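You operate a simulated robot arm through the tools that you are given. There is no shell and no other tool. Be economical: measure what you need, move in short steps, check, and stop when the job is done.

Carry out the task below with a simulated robot arm. There is one attempt and no reset: what you move stays moved.

TASK
Swap the cracked grey liner for a new one of the same size.
Fine: slacken the red square-hole knob, lay the old liner in the fail tray, seat the new one in the purple frame, then turn the knob snug over it.

Only the result counts: the job must be done as asked and must still hold three seconds after the hand-in. Knocking over, shifting, dropping, spilling or breaking anything else fails it.

THE ROBOT
A 6-joint arm with a two-finger parallel gripper, fixed in place. Base frame: the origin is at the foot of the arm, x ahead of it, y to its left, z up; the work surface is at about z = 0.805. Readings come in m, degrees, newtons and seconds.
With the tool pointing down near the work surface it reaches from about 0.24 to 0.64 m from the base axis. Its first joint turns from -66.0 to 66.0 degrees. Payload 2.7 kg.
Tool frame: the origin (TCP) lies between the finger pads and is the grasp point; the fingertips stand 0.023 m ahead of it; z points along the fingers, y is the line along which they close. Largest opening 0.094 m; finger width 0.038, thickness 0.01; the body of the gripper, 0.054 by 0.096 m, starts 0.039 m behind the TCP.
Orientation is that of the tool frame in the base frame, as a unit quaternion [x, y, z, w]. With the fingers straight down and closing along the base's y, the tool's x points along the base's -x, its y along +y and its z along -z.

THE INTERFACE
- The arm moves only by the tool move_arm. Its arguments are lists of equal length, an entry for each row: "jaw": the finger opening in cm, from 0 to 9.4; "travel": the shift along the tool's x, y, z in cm, a list of three; "rot": the turn, a rotation vector about the tool's x, y, z in rad, a list of three. In form: {"jaw": [jaw, ...], "travel": [[x, y, z], ...], "rot": [[rx, ry, rz], ...]}. A call has 1 to 8 rows; each row shifts and turns the commanded pose from where the row before left it, along the tool's axes as they then stand. Rows are played at 5 a second. More than 0.05 m and 8.6 degrees between two rows, or a gripper value outside its range, and nothing of the call is played. Where a pose cannot be reached the arm comes as near as it can. A force on the tool above 90 N (or 10 N above the force at the start of the call, whichever is more), or a blocked arm, ends the call early, and 0.2 s more pass. Each finger travels about 0.045 m/s and halts on what it meets, pressing with about 39 N; the grip force reading is that of the motor and also rises with nothing between the fingers. The clock runs only during rows and for 0.2 s after the last one: add rows that do not move to give the fingers time. It gives the time, the measured TCP pose, the force on the tool (base axes), the opening and the grip force at its end, in the units of the frame above (readings bear some noise).
- Cameras (640 x 400 px; columns grow to the right, rows downward): "scene" is fixed at [0.0781, -0.4379, 1.3921]; the picture's right is [0.75, -0.66, 0.00], its down [-0.45, -0.51, -0.74] and it looks along [0.48, 0.55, -0.68] (base axes); focal length 314 px, centre (320, 200). "wrist" rides on the gripper at [0.086, 0.016, -0.074] in the tool frame; the picture's right is [-0.18, 0.98, 0.00], its down [-0.58, -0.11, -0.81] and it looks along [-0.79, -0.15, 0.59] (tool axes); focal length 243 px, centre (320, 200). There is no depth. A picture from a camera that has moved, and an enlarged one, comes with that camera's place and axes in the base frame and with its lens.
- snapshot(camera): a new picture of that camera. It takes no simulated time.
- zoom(camera, box): a new picture of the part [left, top, right, bottom] of that camera's present view, enlarged. It takes no simulated time.
- hand_in(): hands the job in; it is judged then, once.

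Go step by step. Nothing tells you positions but the pictures and the camera data: compare them with the known pose of the tool, close in by small moves and look again before you grip or let go. The budget is 120 turns and 68 pictures, counting those below and the enlarged ones. Unless the task says otherwise, let go and move clear before handing in, and close with one line.

The tools are called after ">>>" as name(argument=value, ...) on one line, values as JSON. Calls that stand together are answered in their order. move_arm: Moves the arm, as the interface text tells. Its arguments: {"type":"object","properties":{"jaw":{"type":"array","items":{"type":"number"}},"travel":{"type":"array","items":{"type":"array","items":{"type":"number"}}},"rot":{"type":"array","items":{"type":"array","items":{"type":"number"}}}},"required":["jaw","travel","rot"]} The other tools are called the same way: snapshot (camera) takes a picture; zoom (camera, box) takes an enlarged picture of a part of a camera's view; hand_in () hands the job in.

At the start:

```text
clock: 0.0
eef_pos: [0.477, -0.0025, 1.0997]
ee_rot: [0.002, 1.0, 0.0, 0.0]
force: [0.7, 0.1, 0.2]
finger_gap: 0.0939
grasp_force: 0.0
```

scene: 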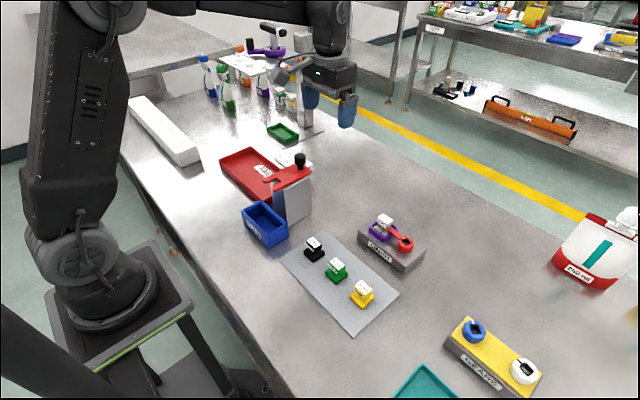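
wrist: 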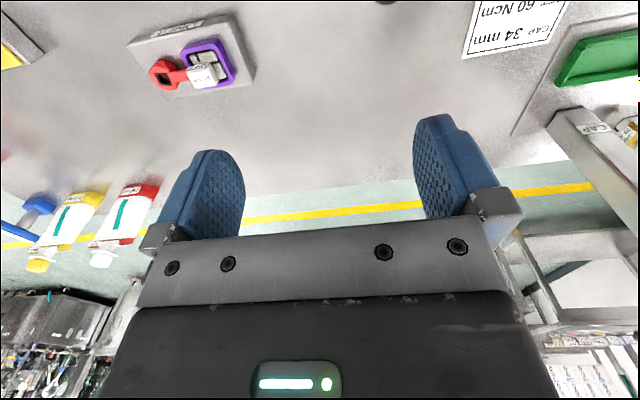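

I see a purple frame with a red knob on a grey block, three spare liners on a grey mat, and trays of several colours. I'll enlarge the key areas first.

>>> zoom(camera="scene", box=[340, 200, 440, 280])

>>> zoom(camera="scene", box=[280, 225, 400, 325])

>>> zoom(camera="scene", box=[210, 120, 330, 250])

>>> zoom(camera="wrist", box=[120, 5, 270, 105])

```text
5.00 times, centred on (390, 240) of scene
camera zoom: at [0.0781, -0.4379, 1.3921], right [0.75, -0.66, 0.0], down [-0.45, -0.51, -0.74], along [0.48, 0.55, -0.68], focal length 1572 px, centre (-30, 0)
```

zoom: 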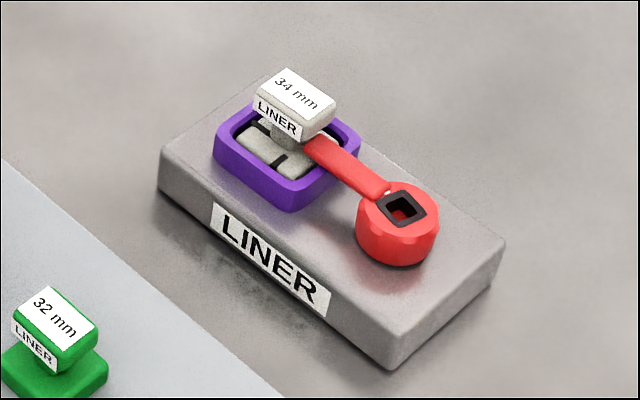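

```text
4.00 times, centred on (340, 275) of scene
camera zoom: at [0.0781, -0.4379, 1.3921], right [0.75, -0.66, 0.0], down [-0.45, -0.51, -0.74], along [0.48, 0.55, -0.68], focal length 1258 px, centre (240, -100)
```

zoom: 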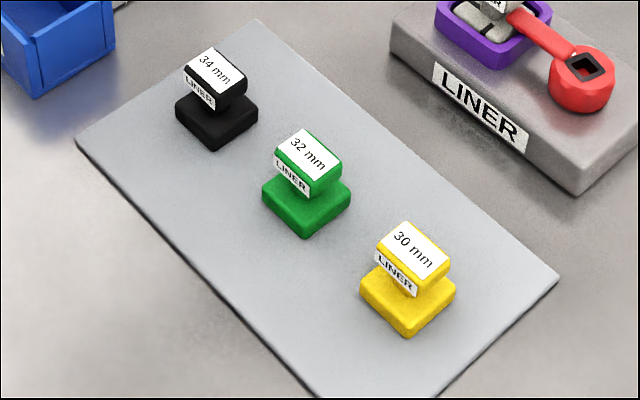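

```text
3.08 times, centred on (270, 185) of scene
camera zoom: at [0.0781, -0.4379, 1.3921], right [0.75, -0.66, 0.0], down [-0.45, -0.51, -0.74], along [0.48, 0.55, -0.68], focal length 968 px, centre (474, 246)
```

zoom: 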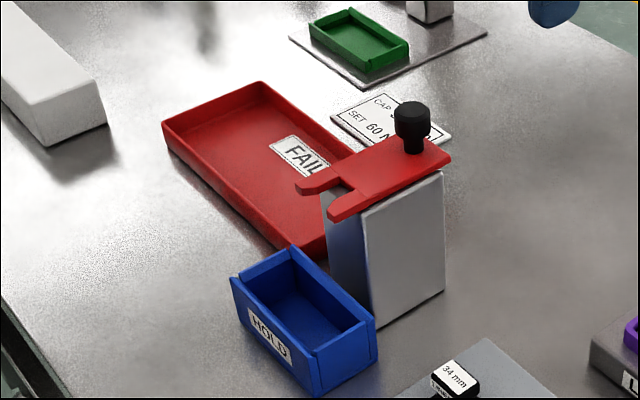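

```text
4.00 times, centred on (195, 55) of wrist
camera zoom: at [0.3905, 0.0137, 1.1741], right [0.19, 0.98, 0.0], down [0.58, -0.11, 0.81], along [0.79, -0.15, -0.59], focal length 970 px, centre (820, 780)
```

zoom: 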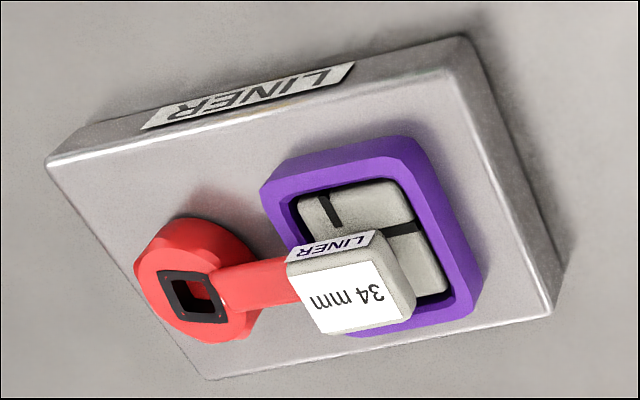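

The cracked grey liner is 34 mm, held by the arm of the red knob, and the black spare is also 34 mm. The knob has a square socket, so I'll look for a key and read the card.

>>> zoom(camera="scene", box=[190, 10, 350, 130])

>>> zoom(camera="scene", box=[255, 130, 335, 230])

>>> zoom(camera="scene", box=[440, 300, 560, 400])

>>> zoom(camera="wrist", box=[440, 0, 640, 120])

```text
3.33 times, centred on (270, 70) of scene
camera zoom: at [0.0781, -0.4379, 1.3921], right [0.75, -0.66, 0.0], down [-0.45, -0.51, -0.74], along [0.48, 0.55, -0.68], focal length 1048 px, centre (487, 633)
```

zoom: 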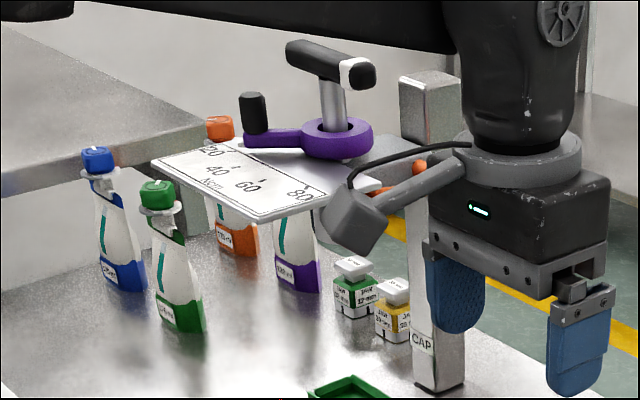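

```text
4.00 times, centred on (295, 180) of scene
camera zoom: at [0.0781, -0.4379, 1.3921], right [0.75, -0.66, 0.0], down [-0.45, -0.51, -0.74], along [0.48, 0.55, -0.68], focal length 1258 px, centre (420, 280)
```

zoom: 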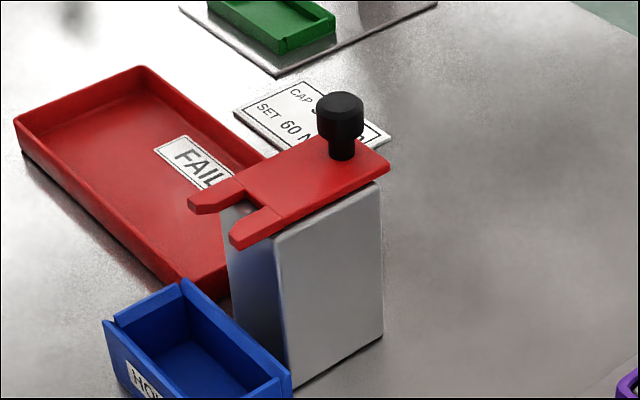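

```text
4.00 times, centred on (500, 350) of scene
camera zoom: at [0.0781, -0.4379, 1.3921], right [0.75, -0.66, 0.0], down [-0.45, -0.51, -0.74], along [0.48, 0.55, -0.68], focal length 1258 px, centre (-400, -400)
```

zoom: 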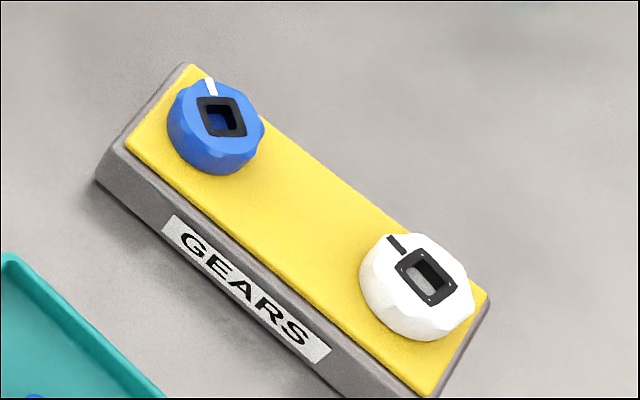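

```text
3.20 times, centred on (540, 60) of wrist
camera zoom: at [0.3905, 0.0137, 1.1741], right [0.19, 0.98, 0.0], down [0.58, -0.11, 0.81], along [0.79, -0.15, -0.59], focal length 776 px, centre (-384, 648)
```

zoom: 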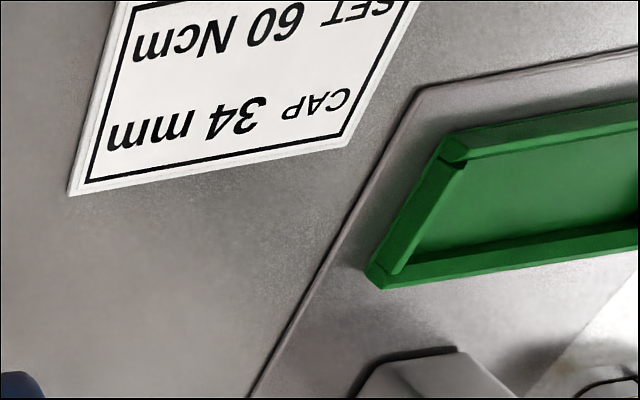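

The grey-block knob is at about (0.516, -0.226), with its top near z≈0.845, and the frame is at about (0.50, -0.17). I'll move over there and look closer.

>>> move_arm(jaw=[9.4, 9.4, 9.4, 9.4, 9.4, 9.4], travel=[[1.0, -3.3, 2], [1.0, -3.3, 2], [1.0, -3.3, 2], [1.0, -3.3, 2], [1.0, -3.3, 2], [1, -3.3, 2]], rot=[[0, 0, 0], [0, 0, 0], [0, 0, 0], [0, 0, 0], [0, 0, 0], [0, 0, 0]])

>>> snapshot(camera="wrist")

```text
clock: 1.4
eef_pos: [0.4143, -0.1994, 0.98]
ee_rot: [0.001, 1.0, 0.0, 0.0]
force: [0.7, -0.3, -0.1]
finger_gap: 0.0941
grasp_force: 0.0
```

```text
57 pictures are left
camera wrist: at [0.3277, -0.1829, 1.054], right [0.19, 0.98, 0.0], down [0.58, -0.11, 0.81], along [0.79, -0.15, -0.59], focal length 243 px, centre (320, 200)
```

wrist: 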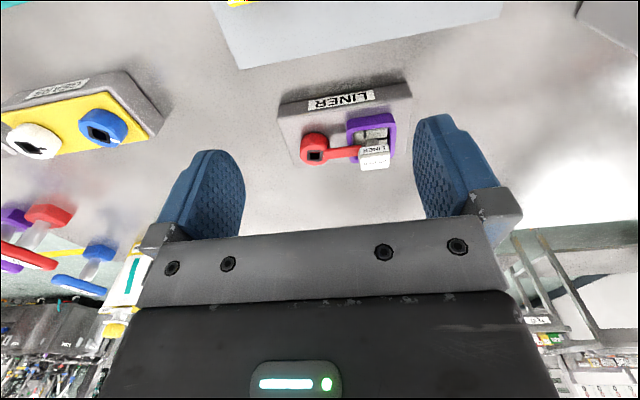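

>>> zoom(camera="wrist", box=[270, 70, 420, 180])

```text
3.64 times, centred on (345, 125) of wrist
camera zoom: at [0.3277, -0.1829, 1.054], right [0.19, 0.98, 0.0], down [0.58, -0.11, 0.81], along [0.79, -0.15, -0.59], focal length 882 px, centre (229, 473)
```

zoom: 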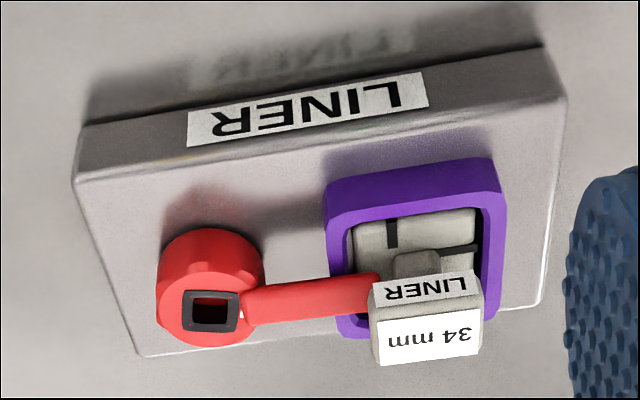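

Knob top centre is about (0.519, -0.226, 0.845), its arm points along +y onto the liner, and the liner handle is at about (0.522, -0.160, 0.865). I'll turn the gripper 90° clockwise so the fingers straddle the knob in x, clear of the arm.

>>> move_arm(jaw=[9.4, 9.4, 9.4, 9.4, 9.4, 9.4, 9.4, 9.4], travel=[[0, 0, 0], [0, 0, 0], [0, 0, 0], [0, 0, 0], [0, 0, 0], [0, 0, 0], [0, 0, 0], [0, 0, 0]], rot=[[0, 0, 0.1428], [0, 0, 0.1428], [0, 0, 0.1428], [0, 0, 0.1428], [0, 0, 0.1428], [0, 0, 0.1428], [0, 0, 0.1428], [0, 0, 0.1428]])

>>> move_arm(jaw=[7, 7, 7, 7, 7, 7], travel=[[0, 0, 0], [0, 0, 0], [0, 0, 0], [-0.9, 3.5, 0], [-0.9, 3.5, 0], [-0.9, 3.5, 0]], rot=[[0, 0, 0.1428], [0, 0, 0.1428], [0, 0, 0.1428], [0, 0, 0], [0, 0, 0], [0, 0, 0]])

>>> snapshot(camera="wrist")

```text
clock: 3.2
eef_pos: [0.4168, -0.201, 0.9805]
ee_rot: [0.542, 0.84, 0.0, 0.0]
force: [0.5, 0.9, 0.1]
finger_gap: 0.0939
grasp_force: 0.0
```

```text
clock: 4.6
eef_pos: [0.5231, -0.2257, 0.9774]
ee_rot: [0.708, 0.706, 0.0, 0.0]
force: [-0.2, -0.1, -0.2]
finger_gap: 0.0698
grasp_force: 0.2
```

```text
55 pictures are left
camera wrist: at [0.5399, -0.1394, 1.0522], right [0.98, -0.19, 0.0], down [-0.11, -0.58, 0.81], along [-0.15, -0.79, -0.59], focal length 243 px, centre (320, 200)
```

wrist: 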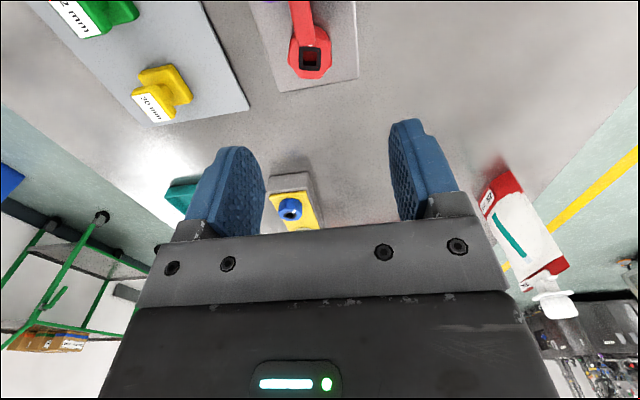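

The knob is at about (0.517, -0.226). I'll descend partway and check.

>>> move_arm(jaw=[7, 7, 7], travel=[[0, -0.5, 3], [0, 0, 3], [0, 0, 2]], rot=[[0, 0, 0], [0, 0, 0], [0, 0, 0]])

>>> snapshot(camera="scene")

>>> zoom(camera="scene", box=[340, 190, 440, 270])

```text
clock: 5.4
eef_pos: [0.5173, -0.2274, 0.8994]
ee_rot: [0.708, 0.707, 0.0, 0.0]
force: [0.3, -0.6, 0.3]
finger_gap: 0.0699
grasp_force: 0.0
```

```text
54 pictures are left
```

scene: 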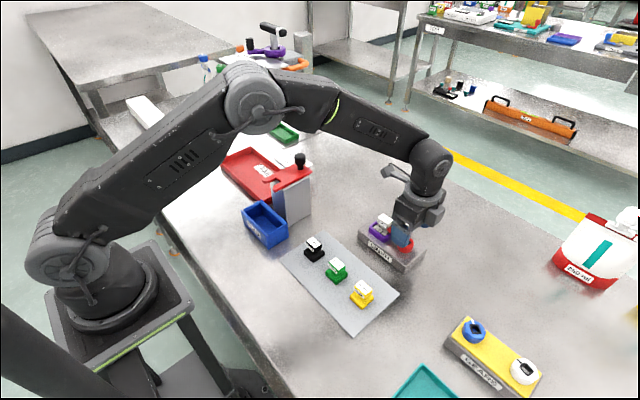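

```text
5.00 times, centred on (390, 230) of scene
camera zoom: at [0.0781, -0.4379, 1.3921], right [0.75, -0.66, 0.0], down [-0.45, -0.51, -0.74], along [0.48, 0.55, -0.68], focal length 1572 px, centre (-30, 50)
```

zoom: 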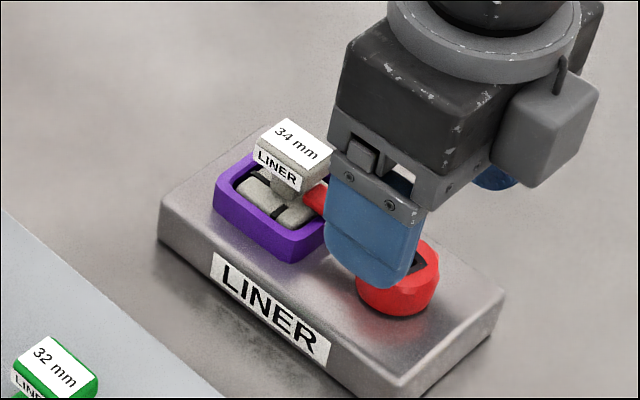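

The fingers straddle the knob well. I'll descend and close on it.

>>> move_arm(jaw=[7, 7, 7], travel=[[0, 0, 1.5], [0, 0, 1.5], [0, 0, 1.1]], rot=[[0, 0, 0], [0, 0, 0], [0, 0, 0]])

>>> move_arm(jaw=[5, 4, 3, 3, 3], travel=[[0, 0, 0], [0, 0, 0], [0, 0, 0], [0, 0, 0], [0, 0, 0]], rot=[[0, 0, 0], [0, 0, 0], [0, 0, 0], [0, 0, 0], [0, 0, 0]])

>>> zoom(camera="scene", box=[340, 190, 440, 270])

```text
clock: 6.2
eef_pos: [0.5169, -0.2272, 0.8591]
ee_rot: [0.708, 0.707, 0.0, -0.001]
force: [0.6, -0.1, -0.6]
finger_gap: 0.0698
grasp_force: 0.1
```

```text
clock: 7.4
eef_pos: [0.5151, -0.2265, 0.8571]
ee_rot: [0.708, 0.706, -0.002, -0.002]
force: [-21.3, 0.6, 5.8]
finger_gap: 0.0346
grasp_force: 44.8
```

```text
5.00 times, centred on (390, 230) of scene
camera zoom: at [0.0775, -0.4379, 1.3921], right [0.75, -0.66, 0.0], down [-0.45, -0.51, -0.74], along [0.48, 0.55, -0.68], focal length 1572 px, centre (-30, 50)
```

zoom: 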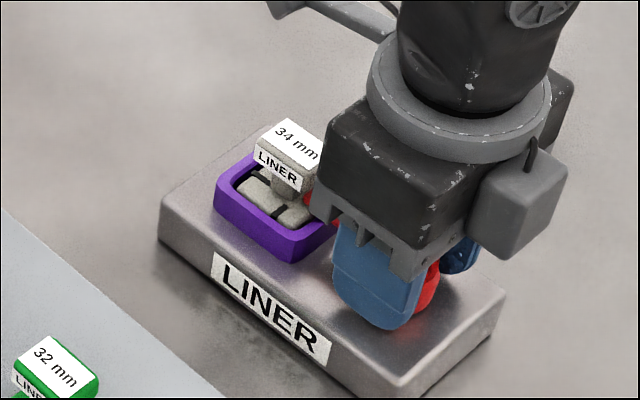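

Gripped: the knob is 34.6 mm wide, with a slight side load, so I'll shift a little to relieve it. Then I'll turn counter-clockwise in small steps.

>>> move_arm(jaw=[3, 3], travel=[[0, -0.3, 0], [0, 0, 0]], rot=[[0, 0, 0], [0, 0, 0]])

>>> move_arm(jaw=[3, 3, 3, 3], travel=[[0, 0, 0], [0, 0, 0], [0, 0, 0], [0, 0, 0]], rot=[[0, 0, -0.1], [0, 0, -0.1], [0, 0, -0.1], [0, 0, 0]])

>>> zoom(camera="scene", box=[340, 190, 440, 270])

```text
clock: 8.0
eef_pos: [0.5143, -0.2266, 0.8587]
ee_rot: [0.707, 0.708, 0.001, 0.003]
force: [4.7, -4.3, -10.8]
finger_gap: 0.0345
grasp_force: 45.0
```

```text
clock: 9.0
eef_pos: [0.5171, -0.2264, 0.8583]
ee_rot: [0.593, 0.805, 0.001, 0.004]
force: [35.2, 2.7, -19.9]
finger_gap: 0.0346
grasp_force: 45.2
```

```text
5.00 times, centred on (390, 230) of scene
camera zoom: at [0.0793, -0.438, 1.392], right [0.75, -0.66, 0.0], down [-0.45, -0.51, -0.73], along [0.48, 0.55, -0.68], focal length 1572 px, centre (-30, 50)
```

zoom: 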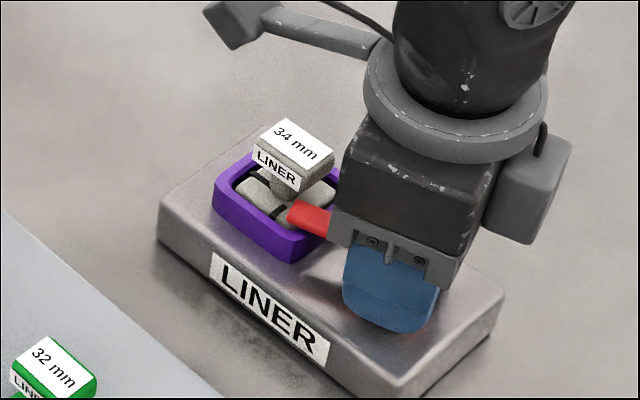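

The arm is swinging off the liner. I'll correct a small side load and keep turning.

>>> move_arm(jaw=[3, 3, 3, 3, 3], travel=[[-0.07, 0.24, 0], [0, 0, 0], [0, 0, 0], [0, 0, 0], [0, 0, 0]], rot=[[0, 0, 0], [0, 0, -0.12], [0, 0, -0.12], [0, 0, -0.12], [0, 0, 0]])

>>> zoom(camera="scene", box=[340, 190, 440, 270])

```text
clock: 10.2
eef_pos: [0.5172, -0.2263, 0.8585]
ee_rot: [0.439, 0.898, 0.0, -0.001]
force: [13.1, 15.3, -21.0]
finger_gap: 0.0346
grasp_force: 44.4
```

```text
5.00 times, centred on (390, 230) of scene
camera zoom: at [0.0787, -0.4377, 1.3921], right [0.75, -0.66, 0.0], down [-0.45, -0.51, -0.73], along [0.48, 0.55, -0.68], focal length 1572 px, centre (-30, 50)
```

zoom: 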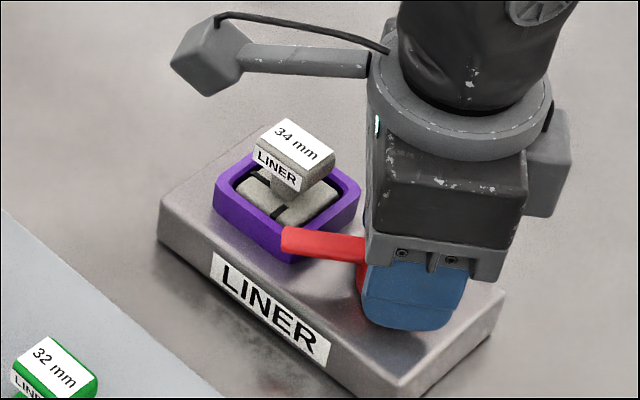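

>>> move_arm(jaw=[3, 3, 3, 3, 3, 3, 3, 3], travel=[[0.08, 0.15, 0], [0, 0, 0], [0, 0, 0], [0, 0, 0], [0, 0, 0], [0, 0, 0], [0, 0, 0], [0, 0, 0]], rot=[[0, 0, 0], [0, 0, -0.13], [0, 0, -0.13], [0, 0, -0.13], [0, 0, -0.13], [0, 0, -0.13], [0, 0, -0.13], [0, 0, 0]])

>>> zoom(camera="scene", box=[340, 190, 440, 270])

```text
clock: 12.0
eef_pos: [0.5171, -0.2258, 0.8589]
ee_rot: [0.065, 0.998, 0.0, -0.001]
force: [13.2, 12.2, -21.8]
finger_gap: 0.0346
grasp_force: 45.2
```

```text
5.00 times, centred on (390, 230) of scene
camera zoom: at [0.0787, -0.4378, 1.3921], right [0.75, -0.66, 0.0], down [-0.45, -0.51, -0.73], along [0.48, 0.55, -0.68], focal length 1572 px, centre (-30, 50)
```

zoom: 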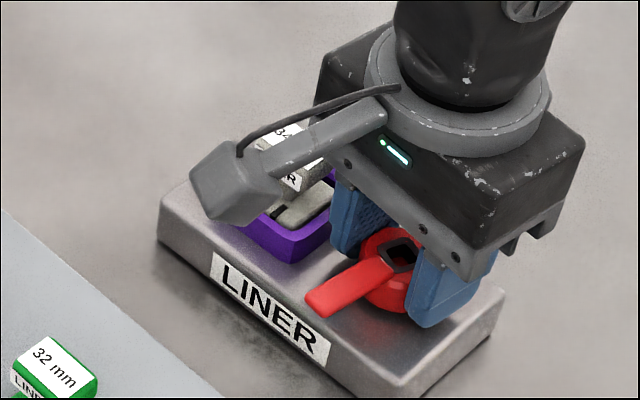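

The knob is slackened about 83° and the arm is clear of the frame. I'll open gently and lift off.

>>> move_arm(jaw=[4, 4.6, 5, 5, 5, 5, 5], travel=[[0, 0, 0], [0, 0, 0], [0, 0, 0], [0, 0, -2], [0, 0, -3], [0, 0, -4], [0, 0, -2]], rot=[[0, 0, 0], [0, 0, 0], [0, 0, 0], [0, 0, 0], [0, 0, 0], [0, 0, 0], [0, 0, 0]])

>>> snapshot(camera="wrist")

>>> snapshot(camera="scene")

```text
clock: 13.6
eef_pos: [0.515, -0.2254, 0.9667]
ee_rot: [0.066, 0.998, 0.0, 0.0]
force: [0.1, 0.3, 1.2]
finger_gap: 0.05
grasp_force: 0.2
```

```text
48 pictures are left
camera wrist: at [0.4327, -0.1989, 1.0414], right [0.31, 0.95, 0.0], down [0.56, -0.18, 0.81], along [0.77, -0.25, -0.59], focal length 243 px, centre (320, 200)
```

wrist: 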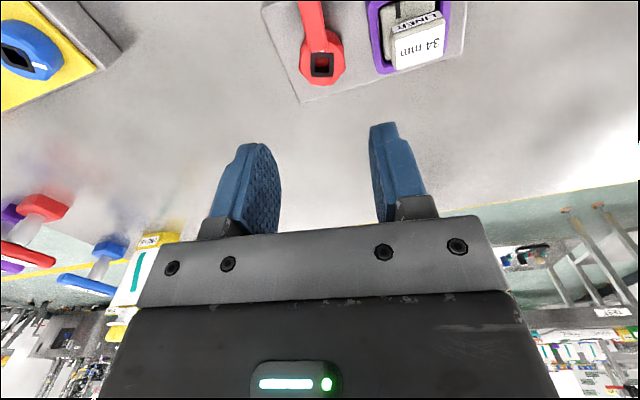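

```text
47 pictures are left
```

scene: 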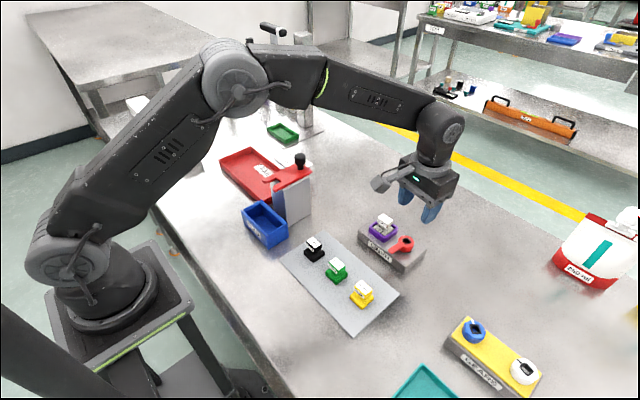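

>>> zoom(camera="scene", box=[350, 205, 430, 275])

>>> zoom(camera="scene", box=[295, 228, 345, 268])

```text
5.71 times, centred on (390, 240) of scene
camera zoom: at [0.0781, -0.4379, 1.3921], right [0.75, -0.66, 0.0], down [-0.45, -0.51, -0.74], along [0.48, 0.55, -0.68], focal length 1797 px, centre (-80, -29)
```

zoom: 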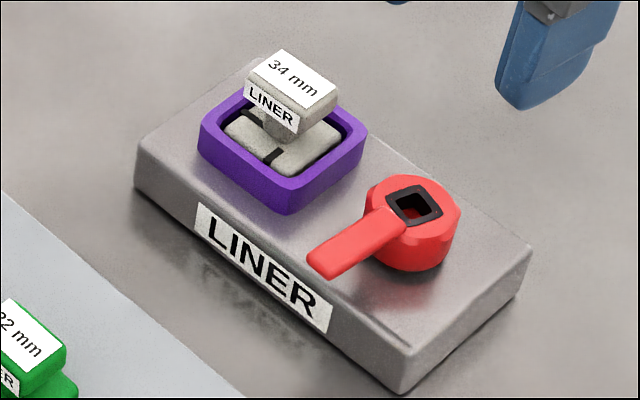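

```text
10.00 times, centred on (320, 248) of scene
camera zoom: at [0.0781, -0.4379, 1.3921], right [0.75, -0.66, 0.0], down [-0.45, -0.51, -0.74], along [0.48, 0.55, -0.68], focal length 3145 px, centre (320, -280)
```

zoom: 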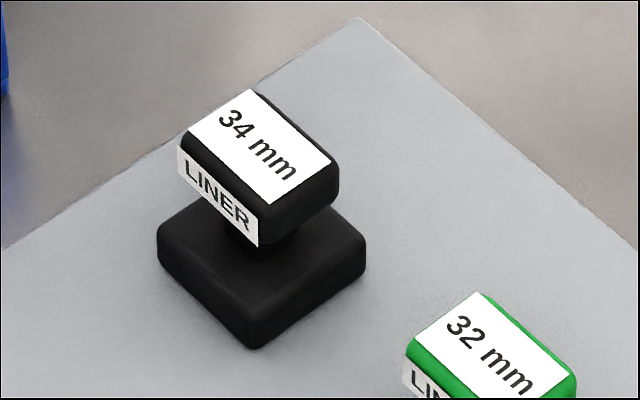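

The grey liner's handle is about 30 × 20 mm, centred near (0.519, -0.159) with its top at about 0.865. I'll bring the gripper above it, closing along y.

>>> move_arm(jaw=[5.5, 5.5, 5.5, 5.5, 5.5], travel=[[0, 0, 0], [-0.2, 3.3, 0], [-0.2, 3.3, 0], [0, 0, 3], [0, 0, 3]], rot=[[0, 0, -0.132], [0, 0, 0], [0, 0, 0], [0, 0, 0], [0, 0, 0]])

>>> zoom(camera="scene", box=[340, 180, 440, 260])

>>> snapshot(camera="wrist")

```text
clock: 14.8
eef_pos: [0.5223, -0.1589, 0.9081]
ee_rot: [0.001, 1.0, -0.001, 0.0]
force: [0.6, -0.4, 0.2]
finger_gap: 0.0551
grasp_force: 0.1
```

```text
5.00 times, centred on (390, 220) of scene
camera zoom: at [0.0781, -0.4379, 1.3921], right [0.75, -0.66, 0.0], down [-0.45, -0.51, -0.74], along [0.48, 0.55, -0.68], focal length 1572 px, centre (-30, 100)
```

zoom: 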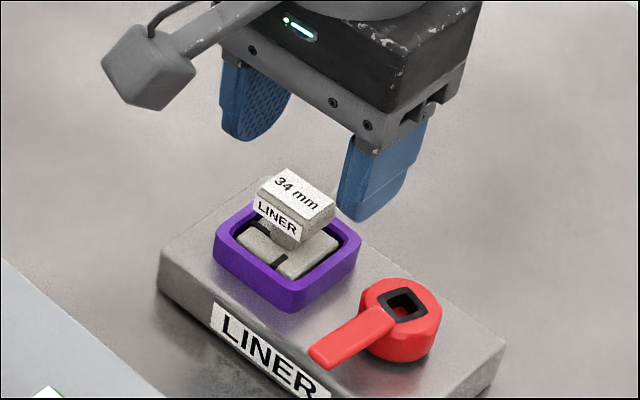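

```text
43 pictures are left
camera wrist: at [0.4357, -0.1429, 0.9825], right [0.18, 0.98, 0.0], down [0.58, -0.11, 0.81], along [0.79, -0.15, -0.59], focal length 243 px, centre (320, 200)
```

wrist: 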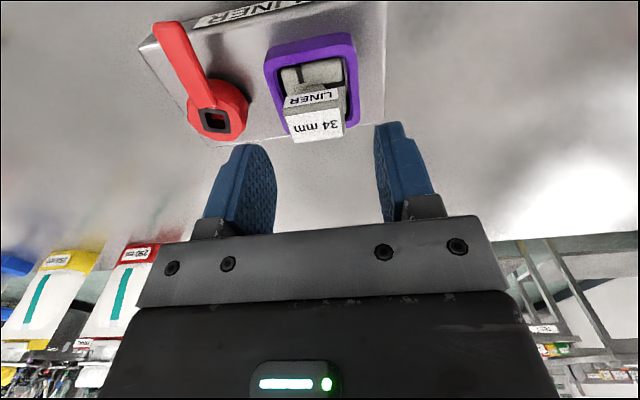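

The handle is at (0.520, -0.160), right below the gripper. I'll descend and grip.

>>> move_arm(jaw=[5.5, 5.5, 5.5, 4, 3, 2, 2], travel=[[0.1, -0.1, 1.5], [0, 0, 1.5], [0, 0, 0.8], [0, 0, 0], [0, 0, 0], [0, 0, 0], [0, 0, 0]], rot=[[0, 0, 0], [0, 0, 0], [0, 0, 0], [0, 0, 0], [0, 0, 0], [0, 0, 0], [0, 0, 0]])

>>> zoom(camera="scene", box=[340, 190, 440, 270])

```text
clock: 16.4
eef_pos: [0.5201, -0.1601, 0.8714]
ee_rot: [0.0, 1.0, 0.0, 0.0]
force: [0.3, 1.1, 0.8]
finger_gap: 0.0311
grasp_force: 39.2
```

```text
5.00 times, centred on (390, 230) of scene
camera zoom: at [0.0781, -0.4379, 1.3921], right [0.75, -0.66, 0.0], down [-0.45, -0.51, -0.74], along [0.48, 0.55, -0.68], focal length 1572 px, centre (-30, 50)
```

zoom: 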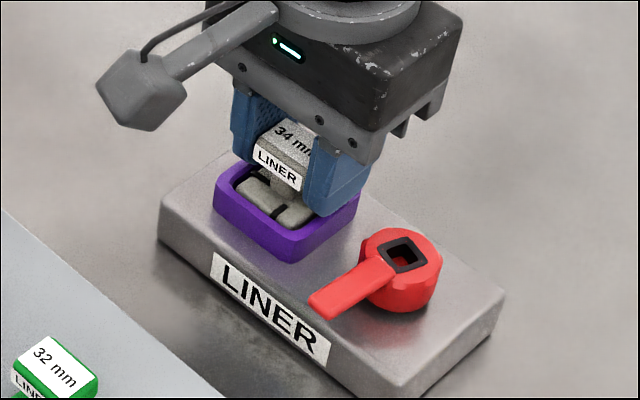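

Liner gripped; its seated pose is TCP (0.520, -0.160, 0.871). I'll lift high enough to clear the stand with the fork and carry it to the fail tray, about x 0.37–0.47, y 0.14–0.36.

>>> move_arm(jaw=[2, 2, 2, 2, 2, 2, 2], travel=[[0, 0, -1.5], [0, 0, -2.5], [0, 0, -4], [0, 0, -4], [0, 0, -4], [0, 0, -4], [0, 0, -3]], rot=[[0, 0, 0], [0, 0, 0], [0, 0, 0], [0, 0, 0], [0, 0, 0], [0, 0, 0], [0, 0, 0]])

>>> snapshot(camera="scene")

```text
clock: 18.0
eef_pos: [0.518, -0.1633, 1.1034]
ee_rot: [-0.001, 1.0, 0.0, 0.0]
force: [0.5, 0.2, -0.8]
finger_gap: 0.0307
grasp_force: 38.9
```

```text
41 pictures are left
```

scene: 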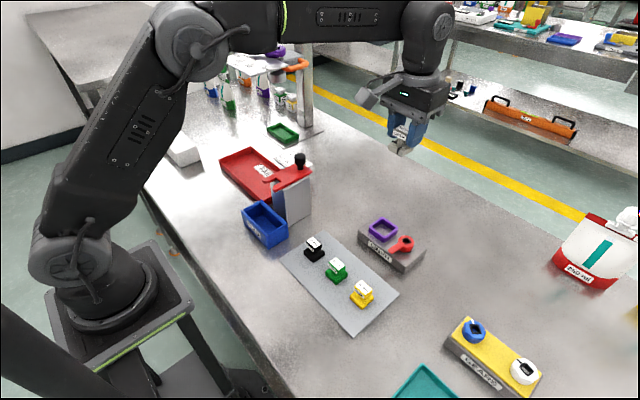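

>>> move_arm(jaw=[2, 2, 2, 2, 2, 2, 2, 2], travel=[[1.08, 4.43, 0], [1.08, 4.43, 0], [1.08, 4.43, 0], [1.08, 4.43, 0], [1.08, 4.43, 0], [1.08, 4.43, 0], [1.08, 4.43, 0], [1.08, 4.43, 0]], rot=[[0, 0, 0], [0, 0, 0], [0, 0, 0], [0, 0, 0], [0, 0, 0], [0, 0, 0], [0, 0, 0], [0, 0, 0]])

>>> move_arm(jaw=[2, 2, 2, 2, 2], travel=[[1.08, 4.43, 0], [1.08, 4.43, 0], [0, 0, 4], [0, 0, 4], [0, 0, 3]], rot=[[0, 0, 0], [0, 0, 0], [0, 0, 0], [0, 0, 0], [0, 0, 0]])

>>> snapshot(camera="scene")

>>> snapshot(camera="wrist")

```text
clock: 19.8
eef_pos: [0.4331, 0.1942, 1.1031]
ee_rot: [0.0, 1.0, 0.0, 0.0]
force: [0.4, 0.9, 0.4]
finger_gap: 0.031
grasp_force: 39.0
```

```text
clock: 21.0
eef_pos: [0.4089, 0.2803, 0.9918]
ee_rot: [0.0, 1.0, -0.001, 0.0]
force: [0.0, 0.1, 0.0]
finger_gap: 0.031
grasp_force: 38.9
```

```text
40 pictures are left
```

scene: 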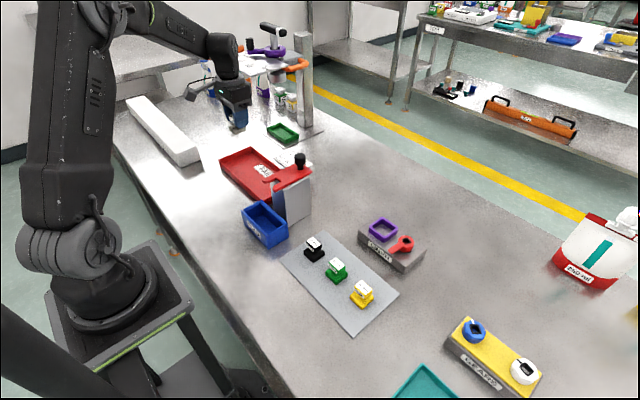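

```text
39 pictures are left
camera wrist: at [0.3241, 0.2965, 1.0654], right [0.18, 0.98, 0.0], down [0.58, -0.11, 0.81], along [0.79, -0.15, -0.59], focal length 243 px, centre (320, 200)
```

wrist: 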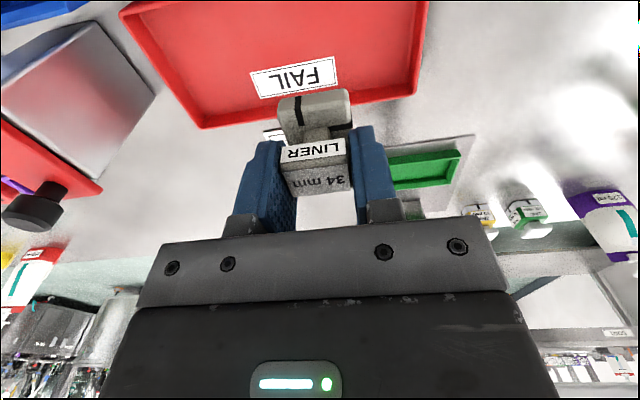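

The liner hangs over the tray interior. I'll lower it toward the tray floor.

>>> move_arm(jaw=[2, 2, 2, 2, 2, 2], travel=[[-1, 0, 4], [0, 0, 4], [0, 0, 3], [0, 0, 1.5], [0, 0, 0.7], [0, 0, 0]], rot=[[0, 0, 0], [0, 0, 0], [0, 0, 0], [0, 0, 0], [0, 0, 0], [0, 0, 0]])

>>> zoom(camera="scene", box=[200, 110, 320, 210])

```text
clock: 22.4
eef_pos: [0.4208, 0.2813, 0.8595]
ee_rot: [0.001, 1.0, -0.001, 0.001]
force: [0.7, 0.6, -1.5]
finger_gap: 0.0308
grasp_force: 39.2
```

```text
4.00 times, centred on (260, 160) of scene
camera zoom: at [0.0781, -0.4379, 1.3921], right [0.75, -0.66, 0.0], down [-0.45, -0.51, -0.74], along [0.48, 0.55, -0.68], focal length 1258 px, centre (560, 360)
```

zoom: 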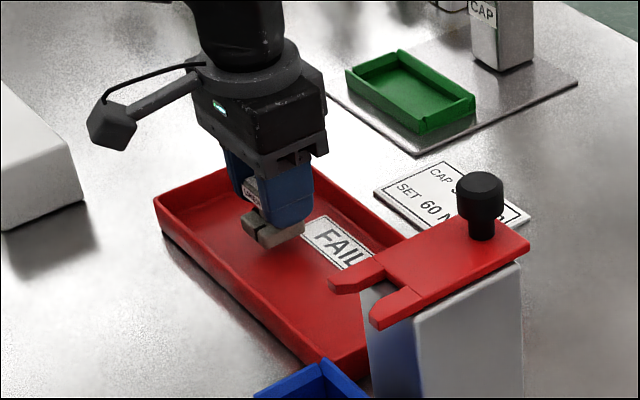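

>>> move_arm(jaw=[2, 2, 2, 2], travel=[[0, 0, 0.2], [0, 0, 0.2], [0, 0, 0.2], [0, 0, 0]], rot=[[0, 0, 0], [0, 0, 0], [0, 0, 0], [0, 0, 0]])

```text
clock: 23.4
eef_pos: [0.4199, 0.2819, 0.8523]
ee_rot: [0.0, 1.0, 0.001, 0.0]
force: [-0.4, -0.1, -0.4]
finger_gap: 0.0309
grasp_force: 39.3
```

>>> move_arm(jaw=[2, 2, 2, 2], travel=[[0, 0, 0.15], [0, 0, 0.15], [0, 0, 0.15], [0, 0, 0]], rot=[[0, 0, 0], [0, 0, 0], [0, 0, 0], [0, 0, 0]])

```text
clock: 24.4
eef_pos: [0.4208, 0.2812, 0.8487]
ee_rot: [0.0, 1.0, 0.0, 0.0]
force: [0.6, -0.6, -0.5]
finger_gap: 0.0311
grasp_force: 38.8
```

>>> move_arm(jaw=[2, 2, 2, 2], travel=[[0, 0, 0.15], [0, 0, 0.15], [0, 0, 0.15], [0, 0, 0]], rot=[[0, 0, 0], [0, 0, 0], [0, 0, 0], [0, 0, 0]])

>>> zoom(camera="scene", box=[230, 135, 310, 195])

```text
clock: 25.4
eef_pos: [0.4226, 0.2821, 0.8458]
ee_rot: [-0.001, 1.0, 0.0, 0.001]
force: [-9.4, -6.1, 26.2]
finger_gap: 0.031
grasp_force: 38.6
```

```text
6.67 times, centred on (270, 165) of scene
camera zoom: at [0.0775, -0.4383, 1.392], right [0.75, -0.66, 0.0], down [-0.45, -0.51, -0.74], along [0.48, 0.55, -0.68], focal length 2097 px, centre (653, 433)
```

zoom: 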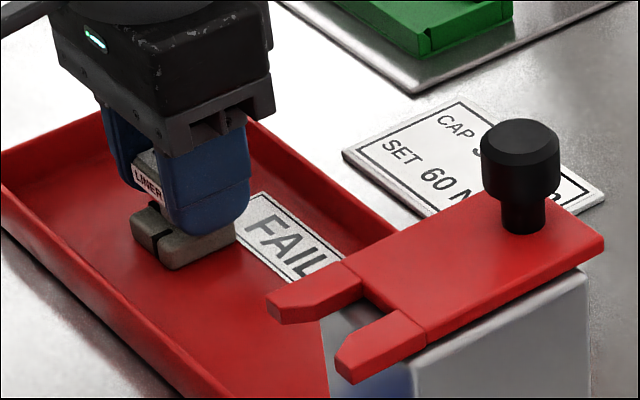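

Contact with the tray floor. I'll back off slightly, open and lift away.

>>> move_arm(jaw=[2, 3.5, 4.5, 5.5, 5.5, 5.5, 5.5], travel=[[0, 0, -0.15], [0, 0, 0], [0, 0, 0], [0, 0, 0], [0, 0, -2], [0, 0, -4], [0, 0, -4]], rot=[[0, 0, 0], [0, 0, 0], [0, 0, 0], [0, 0, 0], [0, 0, 0], [0, 0, 0], [0, 0, 0]])

>>> move_arm(jaw=[5.5, 5.5, 5.5, 5.5], travel=[[0, 0, -4], [0, 0, -4], [0, 0, -4], [0, 0, -4]], rot=[[0, 0, 0], [0, 0, 0], [0, 0, 0], [0, 0, 0]])

>>> zoom(camera="scene", box=[200, 110, 320, 210])

```text
clock: 27.0
eef_pos: [0.4198, 0.2834, 0.9439]
ee_rot: [0.0, 1.0, 0.0, 0.0]
force: [-1.5, 0.0, 0.2]
finger_gap: 0.0548
grasp_force: 0.0
```

```text
clock: 28.0
eef_pos: [0.4243, 0.2845, 1.1026]
ee_rot: [0.0, 1.0, 0.0, 0.0]
force: [0.5, 0.4, -0.4]
finger_gap: 0.0551
grasp_force: 0.0
```

```text
4.00 times, centred on (260, 160) of scene
camera zoom: at [0.0781, -0.4379, 1.3921], right [0.75, -0.66, 0.0], down [-0.45, -0.51, -0.74], along [0.48, 0.55, -0.68], focal length 1258 px, centre (560, 360)
```

zoom: 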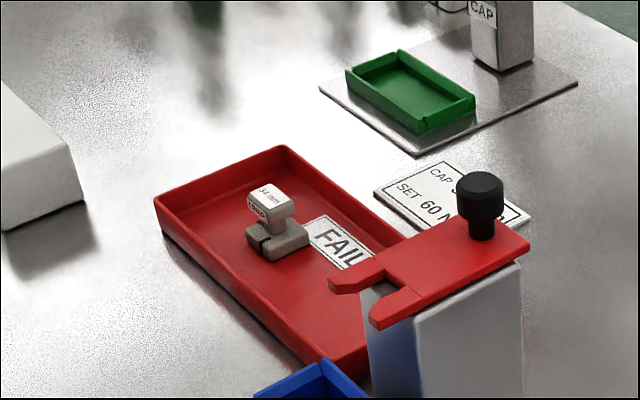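

The old liner stands in the fail tray. Now to the black 34 mm liner near (0.361, -0.094).

>>> move_arm(jaw=[5.5, 5.5, 5.5, 5.5, 5.5, 5.5, 5.5, 5.5], travel=[[0.75, -4.72, 0], [0.75, -4.72, 0], [0.75, -4.72, 0], [0.75, -4.72, 0], [0.75, -4.72, 0], [0.75, -4.72, 0], [0.75, -4.72, 0], [0.75, -4.72, 0]], rot=[[0, 0, 0], [0, 0, 0], [0, 0, 0], [0, 0, 0], [0, 0, 0], [0, 0, 0], [0, 0, 0], [0, 0, 0]])

>>> move_arm(jaw=[5.5, 5.5, 5.5, 5.5, 5.5], travel=[[0, 0, 4], [0, 0, 4], [0, 0, 4], [0, 0, 4], [0, 0, 3]], rot=[[0, 0, 0], [0, 0, 0], [0, 0, 0], [0, 0, 0], [0, 0, 0]])

>>> snapshot(camera="wrist")

>>> zoom(camera="scene", box=[270, 190, 370, 270])

```text
clock: 29.8
eef_pos: [0.3559, -0.0953, 1.1074]
ee_rot: [-0.001, 1.0, 0.0, 0.0]
force: [0.4, -0.2, -0.3]
finger_gap: 0.0549
grasp_force: 0.1
```

```text
clock: 31.0
eef_pos: [0.3587, -0.0952, 0.9129]
ee_rot: [0.0, 1.0, 0.0, 0.0]
force: [0.5, -0.6, 0.2]
finger_gap: 0.0549
grasp_force: 0.0
```

```text
35 pictures are left
camera wrist: at [0.2728, -0.0789, 0.9858], right [0.18, 0.98, 0.0], down [0.58, -0.11, 0.81], along [0.79, -0.15, -0.59], focal length 243 px, centre (320, 200)
```

wrist: 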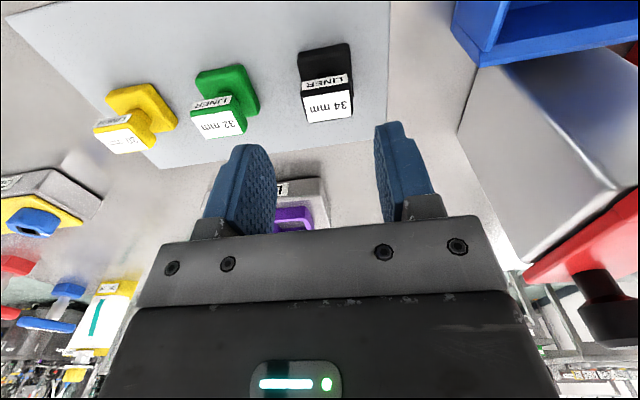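

```text
5.00 times, centred on (320, 230) of scene
camera zoom: at [0.0781, -0.4379, 1.3921], right [0.75, -0.66, 0.0], down [-0.45, -0.51, -0.74], along [0.48, 0.55, -0.68], focal length 1572 px, centre (320, 50)
```

zoom: 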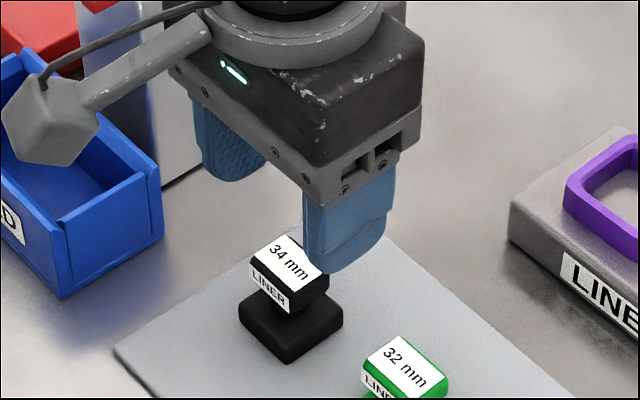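

The black handle is at about (0.362, -0.091). I'll centre, descend and grip.

>>> move_arm(jaw=[5.5, 5.5, 5.5, 5.5, 4, 3, 2, 2], travel=[[-0.3, 0.4, 2], [0, 0, 2], [0, 0, 1.6], [0, 0, 1], [0, 0, 0], [0, 0, 0], [0, 0, 0], [0, 0, 0]], rot=[[0, 0, 0], [0, 0, 0], [0, 0, 0], [0, 0, 0], [0, 0, 0], [0, 0, 0], [0, 0, 0], [0, 0, 0]])

>>> zoom(camera="scene", box=[270, 190, 370, 270])

>>> snapshot(camera="wrist")

```text
clock: 32.8
eef_pos: [0.3625, -0.0905, 0.8487]
ee_rot: [0.0, 1.0, 0.001, 0.0]
force: [-0.1, 0.2, 0.1]
finger_gap: 0.0308
grasp_force: 38.8
```

```text
5.00 times, centred on (320, 230) of scene
camera zoom: at [0.0781, -0.4379, 1.3921], right [0.75, -0.66, 0.0], down [-0.45, -0.51, -0.74], along [0.48, 0.55, -0.68], focal length 1572 px, centre (320, 50)
```

zoom: 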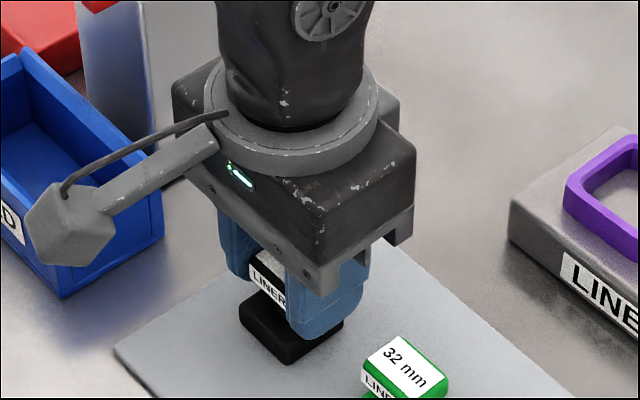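

```text
32 pictures are left
camera wrist: at [0.276, -0.075, 0.9235], right [0.18, 0.98, 0.0], down [0.58, -0.11, 0.81], along [0.79, -0.15, -0.59], focal length 243 px, centre (320, 200)
```

wrist: 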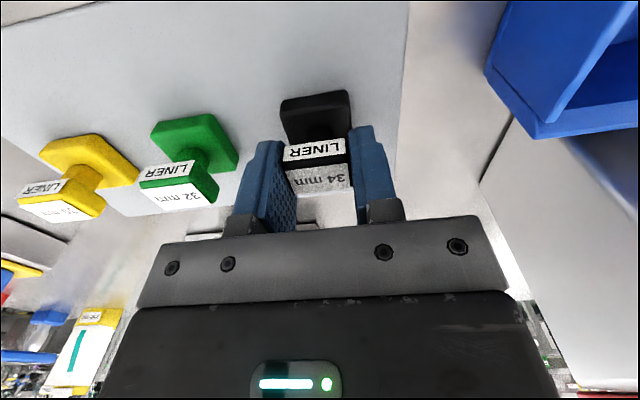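

Gripped in the same way as the old one. I'll lift, carry it over the frame and check alignment.

>>> move_arm(jaw=[2, 2, 2, 2, 2, 2, 2, 2], travel=[[0, 0, -2], [0, 0, -4], [0, 0, -4], [-3.94, -1.74, 0], [-3.94, -1.74, 0], [-3.94, -1.74, 0], [-3.94, -1.74, 0], [0, 0, 0]], rot=[[0, 0, 0], [0, 0, 0], [0, 0, 0], [0, 0, 0], [0, 0, 0], [0, 0, 0], [0, 0, 0], [0, 0, 0]])

>>> snapshot(camera="wrist")

>>> zoom(camera="scene", box=[340, 180, 440, 260])

```text
clock: 34.6
eef_pos: [0.5191, -0.1621, 0.9474]
ee_rot: [-0.001, 1.0, 0.002, 0.0]
force: [-0.5, 0.2, -0.7]
finger_gap: 0.0309
grasp_force: 39.1
```

```text
31 pictures are left
camera wrist: at [0.4323, -0.1463, 1.0217], right [0.18, 0.98, 0.0], down [0.58, -0.11, 0.81], along [0.79, -0.15, -0.59], focal length 243 px, centre (320, 200)
```

wrist: 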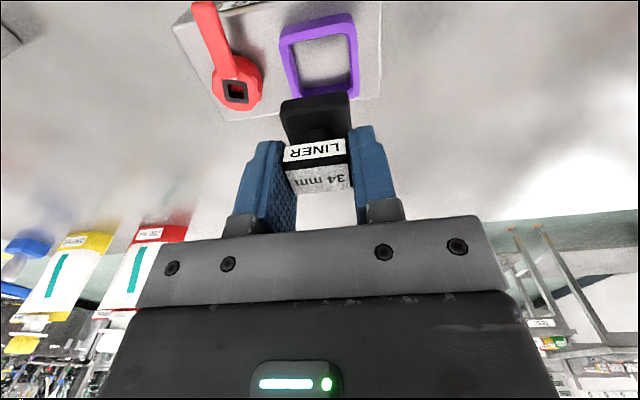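

```text
5.00 times, centred on (390, 220) of scene
camera zoom: at [0.0781, -0.4379, 1.3921], right [0.75, -0.66, 0.0], down [-0.45, -0.51, -0.74], along [0.48, 0.55, -0.68], focal length 1572 px, centre (-30, 100)
```

zoom: 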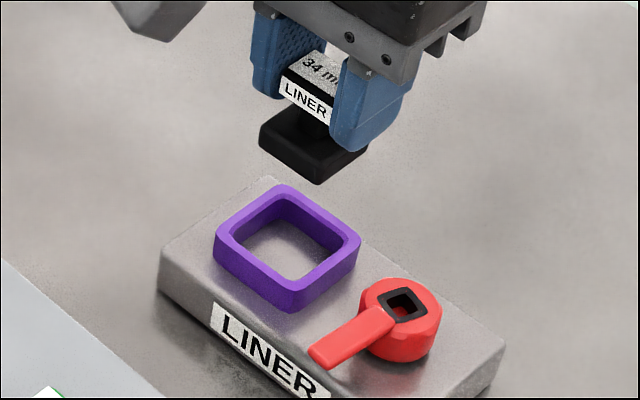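

Frame centre is about (0.518, -0.161), and the grey liner's seat was at TCP (0.520, -0.160). I'll descend to just above the rim and recheck.

>>> move_arm(jaw=[2, 2, 2, 2, 2], travel=[[0, 0.1, 2], [0, 0, 2], [0, 0, 1], [0, 0, 0], [0, 0, 0]], rot=[[0, 0, 0], [0, 0, 0], [0, 0, 0], [0, 0, 0], [0, 0, 0]])

>>> zoom(camera="scene", box=[350, 195, 420, 251])

>>> zoom(camera="wrist", box=[220, 0, 420, 200])

```text
clock: 35.8
eef_pos: [0.5202, -0.1606, 0.8977]
ee_rot: [0.0, 1.0, 0.0, 0.0]
force: [0.2, 0.1, 0.0]
finger_gap: 0.031
grasp_force: 39.0
```

```text
7.14 times, centred on (385, 223) of scene
camera zoom: at [0.0781, -0.4379, 1.3921], right [0.75, -0.66, 0.0], down [-0.45, -0.51, -0.74], along [0.48, 0.55, -0.68], focal length 2246 px, centre (-144, 36)
```

zoom: 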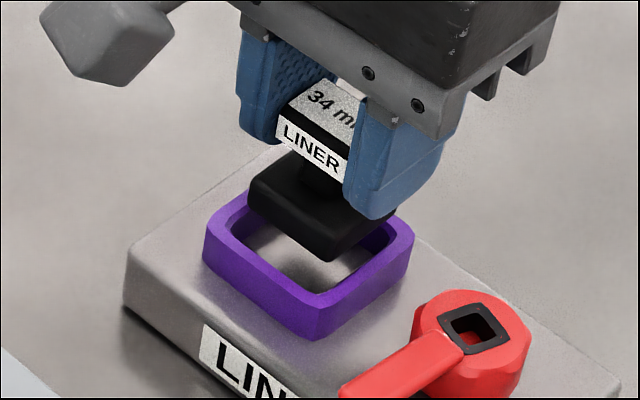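

```text
2.00 times, centred on (320, 100) of wrist
camera zoom: at [0.4337, -0.1447, 0.9718], right [0.18, 0.98, 0.0], down [0.58, -0.11, 0.81], along [0.79, -0.15, -0.59], focal length 485 px, centre (320, 400)
```

zoom: 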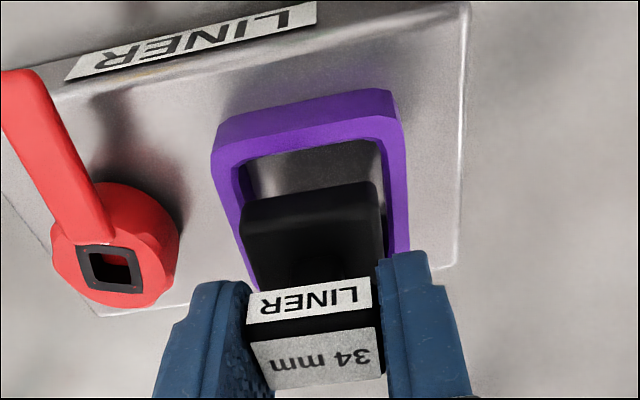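

Alignment looks good. I'll lower it into the frame gently.

>>> move_arm(jaw=[2, 2, 2, 2, 2], travel=[[0, 0, 0.6], [0, 0, 0.5], [0, 0, 0.5], [0, 0, 0.3], [0, 0, 0]], rot=[[0, 0, 0], [0, 0, 0], [0, 0, 0], [0, 0, 0], [0, 0, 0]])

>>> zoom(camera="scene", box=[350, 195, 420, 251])

```text
clock: 37.0
eef_pos: [0.5245, -0.1613, 0.8869]
ee_rot: [0.0, 1.0, -0.003, 0.007]
force: [-13.8, 1.8, 49.8]
finger_gap: 0.0305
grasp_force: 38.7
```

```text
7.14 times, centred on (385, 223) of scene
camera zoom: at [0.0769, -0.4376, 1.3922], right [0.75, -0.66, 0.0], down [-0.45, -0.51, -0.74], along [0.48, 0.55, -0.68], focal length 2246 px, centre (-144, 36)
```

zoom: 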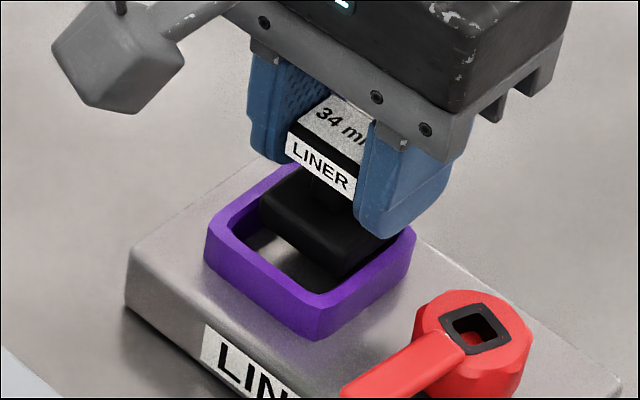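

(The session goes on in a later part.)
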